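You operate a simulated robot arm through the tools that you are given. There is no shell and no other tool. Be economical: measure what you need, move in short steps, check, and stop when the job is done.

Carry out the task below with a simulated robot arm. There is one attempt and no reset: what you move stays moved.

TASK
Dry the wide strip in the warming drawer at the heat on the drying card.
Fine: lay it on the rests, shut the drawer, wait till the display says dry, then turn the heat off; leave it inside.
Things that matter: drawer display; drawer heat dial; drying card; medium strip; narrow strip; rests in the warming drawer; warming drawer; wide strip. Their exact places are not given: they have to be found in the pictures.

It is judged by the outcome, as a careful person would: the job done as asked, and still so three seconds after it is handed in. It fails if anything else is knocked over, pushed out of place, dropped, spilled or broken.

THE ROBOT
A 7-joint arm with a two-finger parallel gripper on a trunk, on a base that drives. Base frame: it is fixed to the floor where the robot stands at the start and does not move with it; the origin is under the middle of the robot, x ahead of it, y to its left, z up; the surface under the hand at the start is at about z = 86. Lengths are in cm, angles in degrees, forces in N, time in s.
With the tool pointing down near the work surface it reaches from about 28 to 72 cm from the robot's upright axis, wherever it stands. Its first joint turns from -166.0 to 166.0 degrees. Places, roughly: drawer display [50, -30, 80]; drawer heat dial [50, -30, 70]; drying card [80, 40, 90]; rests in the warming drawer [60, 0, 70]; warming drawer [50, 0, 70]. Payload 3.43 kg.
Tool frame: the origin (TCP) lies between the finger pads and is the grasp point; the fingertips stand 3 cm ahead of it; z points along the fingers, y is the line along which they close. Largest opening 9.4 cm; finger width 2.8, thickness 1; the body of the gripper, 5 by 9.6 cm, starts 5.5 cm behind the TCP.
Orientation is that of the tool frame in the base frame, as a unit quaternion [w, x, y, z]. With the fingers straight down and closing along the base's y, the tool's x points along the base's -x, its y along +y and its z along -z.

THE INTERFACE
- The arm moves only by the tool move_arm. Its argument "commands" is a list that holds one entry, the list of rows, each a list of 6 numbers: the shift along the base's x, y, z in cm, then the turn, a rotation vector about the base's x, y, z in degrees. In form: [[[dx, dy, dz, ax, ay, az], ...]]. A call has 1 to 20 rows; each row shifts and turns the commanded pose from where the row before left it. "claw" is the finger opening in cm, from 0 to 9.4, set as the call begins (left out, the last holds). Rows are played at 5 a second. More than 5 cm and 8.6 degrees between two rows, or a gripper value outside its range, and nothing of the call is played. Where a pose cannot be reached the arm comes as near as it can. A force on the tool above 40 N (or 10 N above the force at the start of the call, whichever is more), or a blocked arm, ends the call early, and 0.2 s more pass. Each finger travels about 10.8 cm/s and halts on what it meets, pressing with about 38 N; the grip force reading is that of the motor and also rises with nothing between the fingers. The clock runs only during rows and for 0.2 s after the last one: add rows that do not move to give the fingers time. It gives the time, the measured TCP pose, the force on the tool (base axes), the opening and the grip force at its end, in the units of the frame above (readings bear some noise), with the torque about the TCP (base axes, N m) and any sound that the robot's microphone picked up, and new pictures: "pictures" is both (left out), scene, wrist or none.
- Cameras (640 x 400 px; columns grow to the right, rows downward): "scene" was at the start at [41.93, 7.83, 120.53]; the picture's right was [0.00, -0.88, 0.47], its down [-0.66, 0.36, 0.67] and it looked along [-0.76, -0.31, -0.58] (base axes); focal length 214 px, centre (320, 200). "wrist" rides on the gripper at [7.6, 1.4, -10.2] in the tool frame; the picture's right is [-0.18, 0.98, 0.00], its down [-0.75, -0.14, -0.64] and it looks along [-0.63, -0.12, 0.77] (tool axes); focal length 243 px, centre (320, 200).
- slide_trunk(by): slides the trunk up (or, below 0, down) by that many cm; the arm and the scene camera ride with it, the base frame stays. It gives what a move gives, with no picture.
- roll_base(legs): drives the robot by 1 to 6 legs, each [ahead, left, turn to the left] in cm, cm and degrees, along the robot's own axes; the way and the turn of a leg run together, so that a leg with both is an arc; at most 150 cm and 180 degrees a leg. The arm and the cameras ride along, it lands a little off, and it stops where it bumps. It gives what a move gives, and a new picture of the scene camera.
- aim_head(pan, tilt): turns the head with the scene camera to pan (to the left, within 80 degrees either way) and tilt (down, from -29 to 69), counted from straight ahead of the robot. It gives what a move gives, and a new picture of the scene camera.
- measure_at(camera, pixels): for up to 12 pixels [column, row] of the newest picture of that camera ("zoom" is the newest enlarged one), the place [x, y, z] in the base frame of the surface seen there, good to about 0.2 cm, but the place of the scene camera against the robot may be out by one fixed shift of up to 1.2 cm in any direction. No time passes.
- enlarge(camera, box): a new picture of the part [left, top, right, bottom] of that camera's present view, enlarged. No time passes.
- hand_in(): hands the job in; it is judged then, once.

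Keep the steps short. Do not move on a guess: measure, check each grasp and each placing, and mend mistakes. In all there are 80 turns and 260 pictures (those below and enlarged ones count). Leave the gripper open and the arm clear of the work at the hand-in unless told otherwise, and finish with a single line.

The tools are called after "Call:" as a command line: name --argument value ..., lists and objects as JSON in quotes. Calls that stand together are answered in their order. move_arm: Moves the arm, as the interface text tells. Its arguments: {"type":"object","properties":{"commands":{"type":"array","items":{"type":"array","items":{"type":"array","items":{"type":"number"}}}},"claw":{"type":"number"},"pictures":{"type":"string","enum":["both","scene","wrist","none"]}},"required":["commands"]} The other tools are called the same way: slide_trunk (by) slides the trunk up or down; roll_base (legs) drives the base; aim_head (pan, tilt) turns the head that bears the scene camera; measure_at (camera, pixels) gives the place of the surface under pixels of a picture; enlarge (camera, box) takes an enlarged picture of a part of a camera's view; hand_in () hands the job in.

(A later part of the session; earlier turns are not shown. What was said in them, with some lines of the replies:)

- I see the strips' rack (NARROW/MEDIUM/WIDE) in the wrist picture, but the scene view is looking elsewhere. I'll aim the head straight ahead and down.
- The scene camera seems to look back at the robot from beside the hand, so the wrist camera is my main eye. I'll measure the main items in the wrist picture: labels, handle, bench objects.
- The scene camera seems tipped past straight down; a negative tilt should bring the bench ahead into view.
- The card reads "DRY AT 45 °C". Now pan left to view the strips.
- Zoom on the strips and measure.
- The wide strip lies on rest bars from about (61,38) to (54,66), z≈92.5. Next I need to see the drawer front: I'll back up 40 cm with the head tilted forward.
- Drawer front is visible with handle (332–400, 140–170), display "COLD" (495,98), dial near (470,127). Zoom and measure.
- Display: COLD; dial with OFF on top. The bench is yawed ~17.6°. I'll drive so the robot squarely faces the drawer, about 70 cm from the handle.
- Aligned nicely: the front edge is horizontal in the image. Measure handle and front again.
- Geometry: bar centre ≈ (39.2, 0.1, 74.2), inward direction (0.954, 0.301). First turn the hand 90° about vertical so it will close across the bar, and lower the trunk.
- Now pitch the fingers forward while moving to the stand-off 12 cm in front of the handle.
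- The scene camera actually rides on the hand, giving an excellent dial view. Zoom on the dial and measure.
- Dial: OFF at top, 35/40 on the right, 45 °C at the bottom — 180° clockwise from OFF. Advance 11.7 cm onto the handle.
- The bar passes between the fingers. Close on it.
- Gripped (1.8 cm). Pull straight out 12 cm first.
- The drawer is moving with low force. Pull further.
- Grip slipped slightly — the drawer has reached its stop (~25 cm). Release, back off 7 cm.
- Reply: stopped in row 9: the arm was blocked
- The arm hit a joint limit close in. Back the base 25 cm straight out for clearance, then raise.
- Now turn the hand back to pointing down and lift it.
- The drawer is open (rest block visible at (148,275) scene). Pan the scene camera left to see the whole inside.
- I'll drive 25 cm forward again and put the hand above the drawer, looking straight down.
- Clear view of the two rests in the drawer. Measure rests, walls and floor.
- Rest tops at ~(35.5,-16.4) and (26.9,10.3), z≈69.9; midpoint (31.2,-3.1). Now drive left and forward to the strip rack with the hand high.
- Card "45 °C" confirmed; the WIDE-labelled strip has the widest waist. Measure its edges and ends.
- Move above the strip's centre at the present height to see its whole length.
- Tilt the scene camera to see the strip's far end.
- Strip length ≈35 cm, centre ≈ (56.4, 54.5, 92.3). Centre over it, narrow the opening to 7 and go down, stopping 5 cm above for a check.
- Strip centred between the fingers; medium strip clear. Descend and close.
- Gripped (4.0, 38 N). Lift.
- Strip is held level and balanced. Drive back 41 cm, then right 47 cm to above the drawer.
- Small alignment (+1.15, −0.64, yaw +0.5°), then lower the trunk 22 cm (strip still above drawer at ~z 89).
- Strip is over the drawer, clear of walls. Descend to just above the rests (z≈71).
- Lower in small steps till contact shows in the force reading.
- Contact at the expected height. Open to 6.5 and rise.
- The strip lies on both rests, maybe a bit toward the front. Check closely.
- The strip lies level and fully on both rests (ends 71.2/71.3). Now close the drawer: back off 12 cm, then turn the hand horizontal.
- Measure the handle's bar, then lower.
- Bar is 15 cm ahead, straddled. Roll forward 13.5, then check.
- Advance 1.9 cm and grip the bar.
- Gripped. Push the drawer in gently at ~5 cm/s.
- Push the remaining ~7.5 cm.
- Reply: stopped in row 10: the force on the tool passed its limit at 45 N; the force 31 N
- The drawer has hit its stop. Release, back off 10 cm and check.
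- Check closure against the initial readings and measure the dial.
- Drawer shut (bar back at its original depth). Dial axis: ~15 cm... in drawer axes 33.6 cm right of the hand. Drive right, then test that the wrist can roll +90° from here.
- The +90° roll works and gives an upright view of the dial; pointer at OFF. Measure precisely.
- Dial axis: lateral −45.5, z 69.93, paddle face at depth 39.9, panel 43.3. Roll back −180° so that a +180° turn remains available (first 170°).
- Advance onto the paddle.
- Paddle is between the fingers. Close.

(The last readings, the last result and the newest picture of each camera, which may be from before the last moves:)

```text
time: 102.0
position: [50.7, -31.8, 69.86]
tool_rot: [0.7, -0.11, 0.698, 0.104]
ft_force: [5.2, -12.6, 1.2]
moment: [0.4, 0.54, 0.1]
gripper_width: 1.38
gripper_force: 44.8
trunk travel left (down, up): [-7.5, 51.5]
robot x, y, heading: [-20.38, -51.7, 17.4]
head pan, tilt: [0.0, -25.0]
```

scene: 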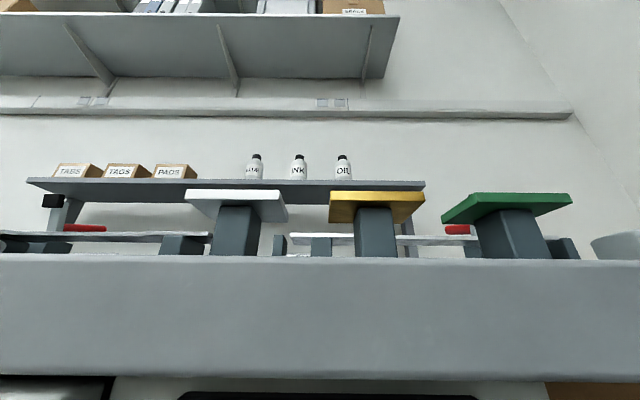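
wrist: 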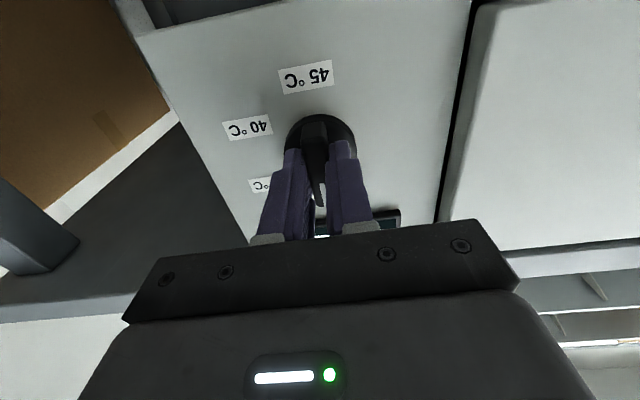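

Gripped. Relax laterally by 0.15 and turn +82° clockwise first.

Call:
move_arm --commands '[[[0.05, -0.15, 0, 0, 0, 0], [0, 0, 0, 7.155, 2.258, 0], [0, 0, 0, 7.155, 2.258, 0], [0, 0, 0, 7.155, 2.258, 0], [0, 0, 0, 7.155, 2.258, 0], [0, 0, 0, 7.155, 2.258, 0], [0, 0, 0, 7.155, 2.258, 0], [0, 0, 0, 7.155, 2.258, 0], [0, 0, 0, 7.155, 2.258, 0], [0, 0, 0, 7.155, 2.258, 0], [0, 0, 0, 7.155, 2.258, 0], [0, 0, 0, 7.155, 2.258, 0], [0, 0, 0, 0, 0, 0]]]' --pictures "wrist"

```text
time: 104.8
position: [50.47, -31.75, 69.89]
tool_rot: [0.457, 0.376, 0.597, 0.541]
ft_force: [20.3, 18.0, 15.5]
moment: [-0.01, -0.12, -0.17]
gripper_width: 1.38
gripper_force: 44.8
trunk travel left (down, up): [-7.5, 51.5]
robot x, y, heading: [-20.3, -51.64, 17.4]
head pan, tilt: [0.0, -25.0]
```

wrist: 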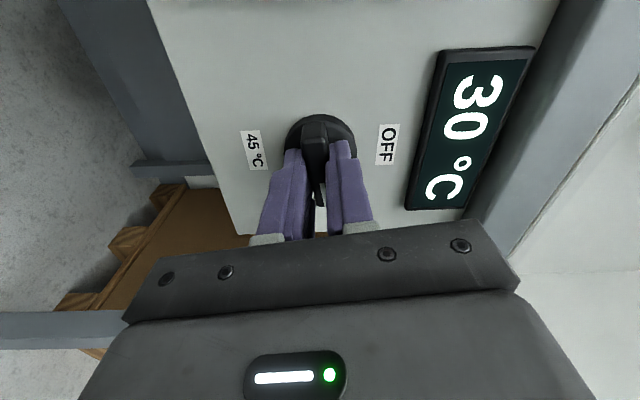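

Display shows 30 °C; dial turns. Relax force slightly and turn the remaining 97.5°.

Call:
move_arm --commands '[[[0.2, 0.12, 0.1, 0, 0, 0], [0, 0, 0, 7.155, 2.258, 0], [0, 0, 0, 7.155, 2.258, 0], [0, 0, 0, 7.155, 2.258, 0], [0, 0, 0, 7.155, 2.258, 0], [0, 0, 0, 7.155, 2.258, 0], [0, 0, 0, 7.155, 2.258, 0], [0, 0, 0, 7.155, 2.258, 0], [0, 0, 0, 7.155, 2.258, 0], [0, 0, 0, 7.155, 2.258, 0], [0, 0, 0, 7.155, 2.258, 0], [0, 0, 0, 7.155, 2.258, 0], [0, 0, 0, 7.155, 2.258, 0], [0, 0, 0, 7.155, 2.258, 0], [0, 0, 0, 0, 0, 0]]]' --pictures "wrist"

```text
time: 108.0
position: [50.54, -31.74, 70.04]
tool_rot: [-0.106, 0.698, 0.11, 0.7]
ft_force: [-5.2, 1.0, 22.0]
moment: [0.03, 0.0, 0.38]
gripper_width: 1.37
gripper_force: 45.4
trunk travel left (down, up): [-7.5, 51.5]
robot x, y, heading: [-20.57, -51.28, 17.3]
head pan, tilt: [0.0, -25.0]
```

wrist: 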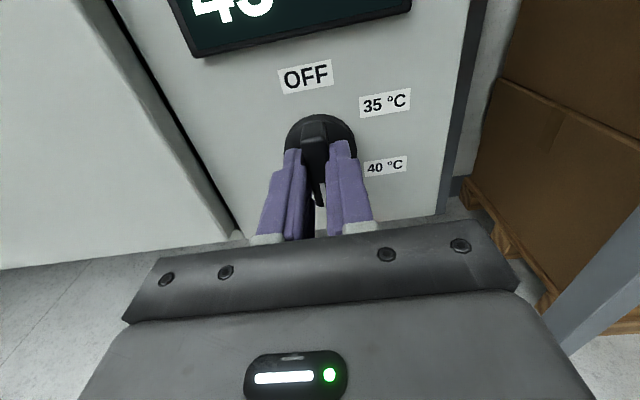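

Turned 180°. Release, back off 9 cm and look at pointer and display.

Call:
move_arm --commands '[[[0, 0, 0.05, 0, 0, 0], [0, 0, 0, 0, 0, 0], [0, 0, 0, 0, 0, 0], [-2.86, -0.9, 0, 0, 0, 0], [-2.86, -0.9, 0, 0, 0, 0], [-2.86, -0.9, 0, 0, 0, 0], [-2.86, -0.9, 0, 0, 0, 0], [0, 0, 0, 0, 0, 0]]]' --claw 5 --pictures "wrist"

Call:
enlarge --camera "wrist" --box '[220, 0, 420, 150]'

```text
time: 109.8
position: [39.16, -35.29, 70.0]
tool_rot: [-0.105, 0.699, 0.11, 0.699]
ft_force: [-0.1, -0.3, -0.1]
moment: [0.02, -0.02, 0.02]
gripper_width: 5.01
gripper_force: 0.1
trunk travel left (down, up): [-7.5, 51.5]
robot x, y, heading: [-20.26, -51.82, 17.5]
head pan, tilt: [0.0, -25.0]
```

wrist: 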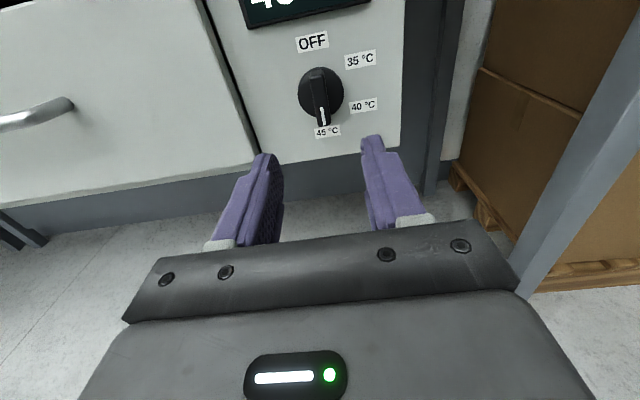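

```text
2.67 times, centred on (320, 75) of wrist
```

zoom: 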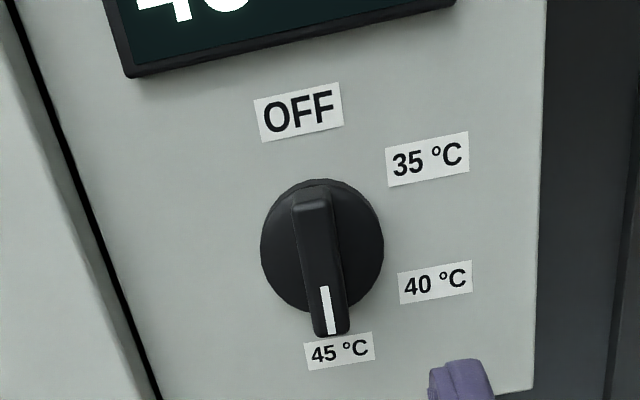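

Pointer is at 45 °C. Aim the scene camera to watch the display.

Call:
aim_head --pan 0 --tilt 20

```text
time: 110.9
position: [39.19, -35.26, 70.0]
tool_rot: [-0.105, 0.699, 0.11, 0.699]
ft_force: [-0.1, -0.5, 0.3]
moment: [0.02, 0.0, 0.02]
gripper_width: 4.99
gripper_force: 0.1
trunk travel left (down, up): [-7.5, 51.5]
robot x, y, heading: [-20.19, -51.89, 17.4]
head pan, tilt: [0.0, 20.0]
```

scene: 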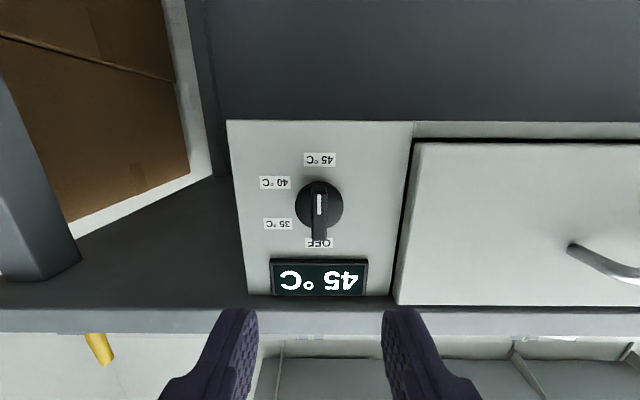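

Display: 45 °C (upside-down in this view). Wait with still rows, watching.

Call:
move_arm --commands '[[[0, 0, 0, 0, 0, 0], [0, 0, 0, 0, 0, 0], [0, 0, 0, 0, 0, 0], [0, 0, 0, 0, 0, 0], [0, 0, 0, 0, 0, 0], [0, 0, 0, 0, 0, 0], [0, 0, 0, 0, 0, 0], [0, 0, 0, 0, 0, 0], [0, 0, 0, 0, 0, 0], [0, 0, 0, 0, 0, 0], [0, 0, 0, 0, 0, 0], [0, 0, 0, 0, 0, 0], [0, 0, 0, 0, 0, 0], [0, 0, 0, 0, 0, 0], [0, 0, 0, 0, 0, 0], [0, 0, 0, 0, 0, 0], [0, 0, 0, 0, 0, 0], [0, 0, 0, 0, 0, 0], [0, 0, 0, 0, 0, 0], [0, 0, 0, 0, 0, 0]]]' --pictures "none"

Call:
move_arm --commands '[[[0, 0, 0, 0, 0, 0], [0, 0, 0, 0, 0, 0], [0, 0, 0, 0, 0, 0], [0, 0, 0, 0, 0, 0], [0, 0, 0, 0, 0, 0], [0, 0, 0, 0, 0, 0], [0, 0, 0, 0, 0, 0], [0, 0, 0, 0, 0, 0], [0, 0, 0, 0, 0, 0], [0, 0, 0, 0, 0, 0], [0, 0, 0, 0, 0, 0], [0, 0, 0, 0, 0, 0], [0, 0, 0, 0, 0, 0], [0, 0, 0, 0, 0, 0], [0, 0, 0, 0, 0, 0], [0, 0, 0, 0, 0, 0], [0, 0, 0, 0, 0, 0], [0, 0, 0, 0, 0, 0], [0, 0, 0, 0, 0, 0], [0, 0, 0, 0, 0, 0]]]' --pictures "scene"

```text
time: 115.1
position: [39.18, -35.34, 69.93]
tool_rot: [-0.105, 0.699, 0.11, 0.699]
ft_force: [-0.5, 0.3, 0.0]
moment: [-0.01, -0.01, -0.01]
gripper_width: 5.0
gripper_force: 0.0
trunk travel left (down, up): [-7.5, 51.5]
robot x, y, heading: [-20.13, -51.45, 17.4]
head pan, tilt: [0.0, 20.0]
```

```text
time: 119.3
position: [39.17, -35.28, 70.04]
tool_rot: [-0.106, 0.699, 0.11, 0.699]
ft_force: [-0.3, 0.2, 1.7]
moment: [-0.01, -0.01, -0.02]
gripper_width: 5.0
gripper_force: 0.0
trunk travel left (down, up): [-7.5, 51.5]
robot x, y, heading: [-20.5, -51.6, 17.4]
head pan, tilt: [0.0, 20.0]
```

scene: 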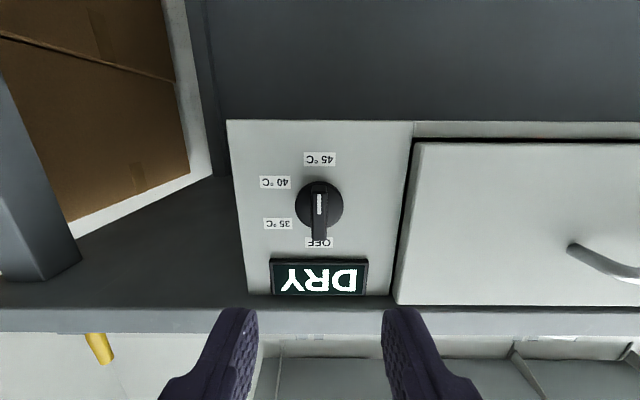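

Display reads DRY. Go back onto the paddle and grip.

Call:
move_arm --commands '[[[3.8, 1.18, 0, 0, 0, 0], [3.8, 1.18, 0, 0, 0, 0], [2.38, 0.74, 0, 0, 0, 0], [1.4, 0.38, 0, 0, 0, 0], [0, 0, 0, 0, 0, 0]]]' --pictures "wrist"

Call:
move_arm --commands '[[[0, 0, 0, 0, 0, 0], [0, 0, 0, 0, 0, 0], [0, 0, 0, 0, 0, 0], [0, 0, 0, 0, 0, 0]]]' --claw 0 --pictures "wrist"

```text
time: 120.5
position: [50.77, -31.74, 70.02]
tool_rot: [-0.104, 0.699, 0.109, 0.699]
ft_force: [-0.4, 0.0, -0.4]
moment: [0.01, 0.02, 0.0]
gripper_width: 5.01
gripper_force: 0.0
trunk travel left (down, up): [-7.5, 51.5]
robot x, y, heading: [-20.42, -51.64, 17.3]
head pan, tilt: [0.0, 20.0]
```

wrist: 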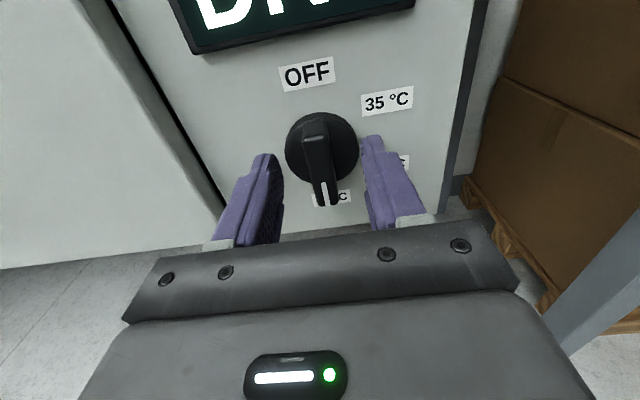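

```text
time: 121.5
position: [50.78, -31.73, 70.02]
tool_rot: [-0.104, 0.699, 0.109, 0.699]
ft_force: [2.3, -5.6, -0.1]
moment: [0.03, -0.18, 0.25]
gripper_width: 1.37
gripper_force: 44.9
trunk travel left (down, up): [-7.5, 51.5]
robot x, y, heading: [-20.39, -51.64, 17.0]
head pan, tilt: [0.0, 20.0]
```

wrist: 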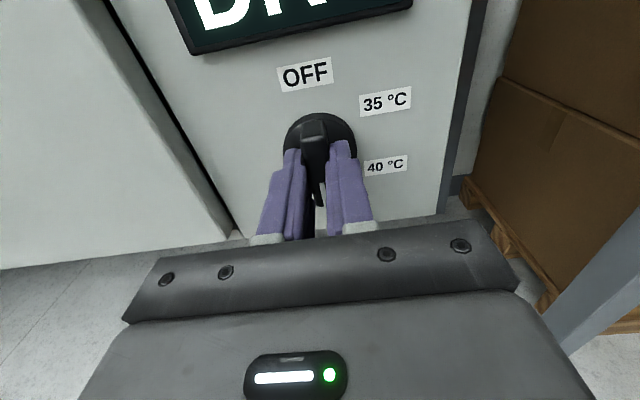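

Gripped. Turn counter-clockwise 97.5° first.

Call:
move_arm --commands '[[[0.02, -0.07, 0, 0, 0, 0], [0, 0, 0, -7.155, -2.258, 0], [0, 0, 0, -7.155, -2.258, 0], [0, 0, 0, -7.155, -2.258, 0], [0, 0, 0, -7.155, -2.258, 0], [0, 0, 0, -7.155, -2.258, 0], [0, 0, 0, -7.155, -2.258, 0], [0, 0, 0, -7.155, -2.258, 0], [0, 0, 0, -7.155, -2.258, 0], [0, 0, 0, -7.155, -2.258, 0], [0, 0, 0, -7.155, -2.258, 0], [0, 0, 0, -7.155, -2.258, 0], [0, 0, 0, -7.155, -2.258, 0], [0, 0, 0, -7.155, -2.258, 0], [0, 0, 0, 0, 0, 0]]]' --pictures "wrist"

```text
time: 124.7
position: [50.83, -31.69, 69.97]
tool_rot: [0.458, 0.376, 0.598, 0.54]
ft_force: [22.5, 24.8, 11.2]
moment: [0.04, -0.1, 0.48]
gripper_width: 1.39
gripper_force: 45.0
trunk travel left (down, up): [-7.5, 51.5]
robot x, y, heading: [-20.05, -51.65, 17.4]
head pan, tilt: [0.0, 20.0]
```

wrist: 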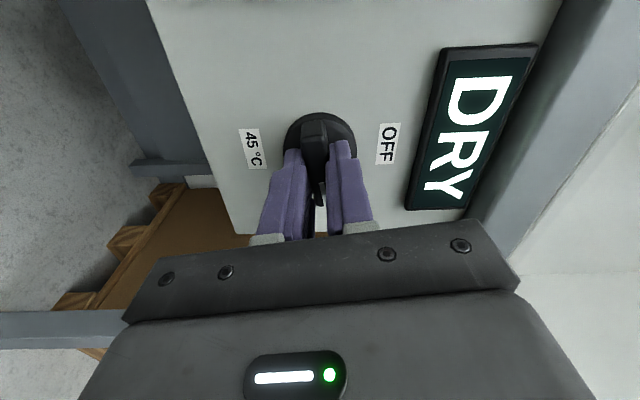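

Relieve force, turn the last 82.5°.

Call:
move_arm --commands '[[[0.1, 0.15, 0.05, 0, 0, 0], [0, 0, 0, -7.155, -2.258, 0], [0, 0, 0, -7.155, -2.258, 0], [0, 0, 0, -7.155, -2.258, 0], [0, 0, 0, -7.155, -2.258, 0], [0, 0, 0, -7.155, -2.258, 0], [0, 0, 0, -7.155, -2.258, 0], [0, 0, 0, -7.155, -2.258, 0], [0, 0, 0, -7.155, -2.258, 0], [0, 0, 0, -7.155, -2.258, 0], [0, 0, 0, -7.155, -2.258, 0], [0, 0, 0, -7.155, -2.258, 0], [0, 0, 0, 0, 0, 0]]]' --pictures "wrist"

```text
time: 127.5
position: [50.69, -31.86, 69.95]
tool_rot: [0.699, -0.111, 0.699, 0.103]
ft_force: [-6.8, 0.7, -7.0]
moment: [0.77, -0.3, 0.25]
gripper_width: 1.39
gripper_force: 45.1
trunk travel left (down, up): [-7.5, 51.5]
robot x, y, heading: [-19.87, -51.76, 17.1]
head pan, tilt: [0.0, 20.0]
```

wrist: 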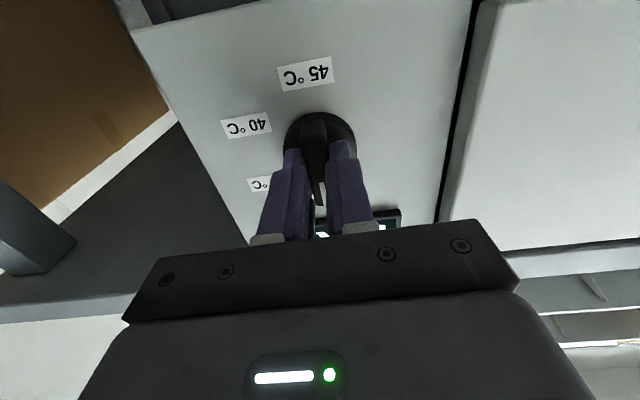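

Release and back off, then check.

Call:
move_arm --commands '[[[0, 0, 0, 0, 0, 0], [0, 0, 0, 0, 0, 0], [0, 0, 0, 0, 0, 0], [-2.86, -0.9, 0, 0, 0, 0], [-2.86, -0.9, 0, 0, 0, 0], [-2.86, -0.9, 0, 0, 0, 0], [-2.86, -0.9, 0, 0, 0, 0], [0, 0, 0, 0, 0, 0]]]' --claw 5 --pictures "both"

Call:
enlarge --camera "wrist" --box '[210, 20, 420, 200]'

```text
time: 129.3
position: [39.22, -35.37, 70.3]
tool_rot: [0.7, -0.112, 0.698, 0.104]
ft_force: [-0.2, 0.8, 0.3]
moment: [0.01, 0.03, -0.01]
gripper_width: 4.99
gripper_force: 0.1
trunk travel left (down, up): [-7.5, 51.5]
robot x, y, heading: [-20.6, -51.47, 17.2]
head pan, tilt: [0.0, 20.0]
```

scene: 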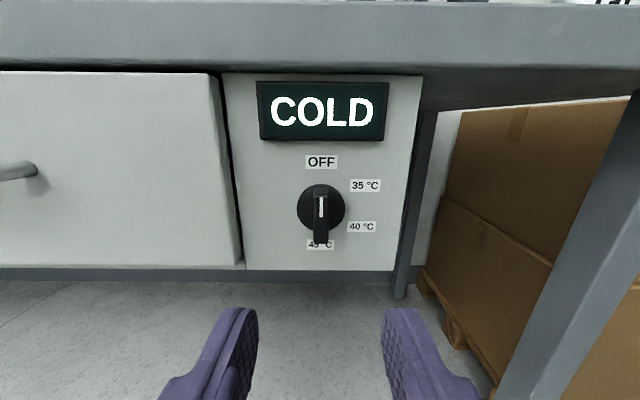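
wrist: 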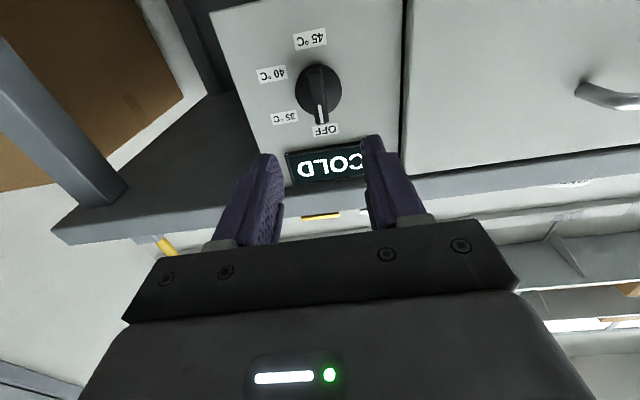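

```text
2.22 times, centred on (315, 110) of wrist
```

zoom: 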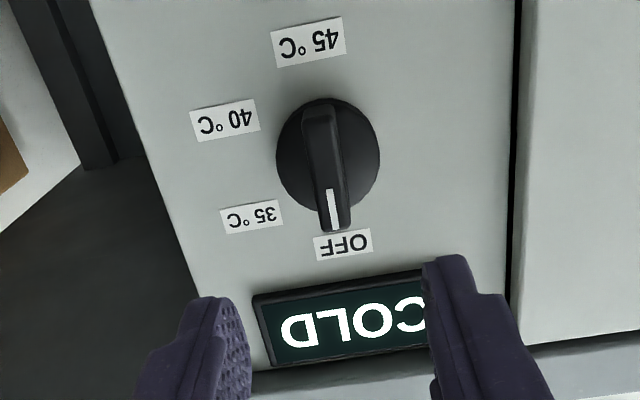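

The dial is at OFF, the display is back to COLD and the drawer is shut with the strip inside. Back away 20 cm with the gripper open.

Call:
roll_base --legs '[[-20, 0, 0]]'

Call:
move_arm --commands '[[[0, 0, 0, 0, 0, 0], [0, 0, 0, 0, 0, 0], [0, 0, 0, 0, 0, 0]]]' --claw 9.4 --pictures "scene"

```text
time: 130.9
position: [19.88, -41.38, 70.26]
tool_rot: [0.7, -0.111, 0.698, 0.104]
ft_force: [0.2, 0.2, -1.2]
moment: [0.0, -0.02, 0.01]
gripper_width: 4.97
gripper_force: 0.1
trunk travel left (down, up): [-7.5, 51.5]
robot x, y, heading: [-40.05, -57.73, 17.4]
head pan, tilt: [0.0, 20.0]
```

scene: 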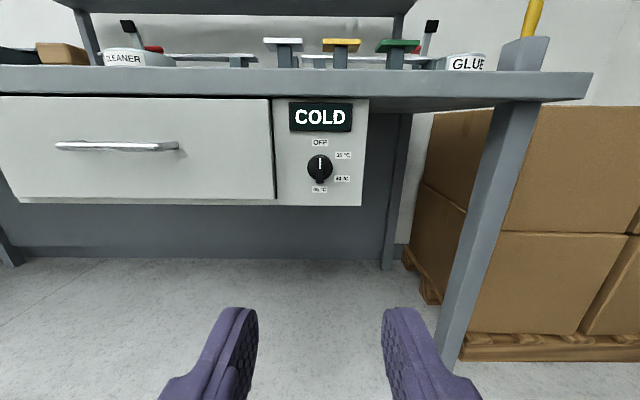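

```text
time: 131.7
position: [20.04, -41.5, 70.26]
tool_rot: [0.7, -0.111, 0.698, 0.103]
ft_force: [0.3, -0.5, -0.3]
moment: [0.03, 0.0, 0.01]
gripper_width: 9.4
gripper_force: 0.1
trunk travel left (down, up): [-7.5, 51.5]
robot x, y, heading: [-39.51, -57.48, 17.6]
head pan, tilt: [0.0, 20.0]
```

scene: 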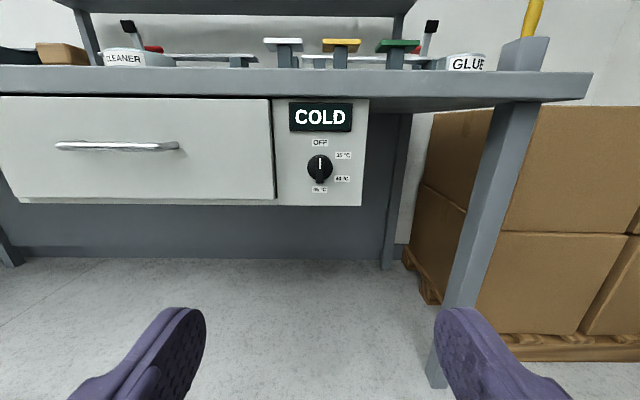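

All is in order: drawer shut, dial OFF, arm clear. Hand in.

Call:
hand_in

```text
The job is handed in.
```

The wide strip was dried at 45 °C until the display read DRY; the heat is now off and the strip is still on its rests in the shut drawer.
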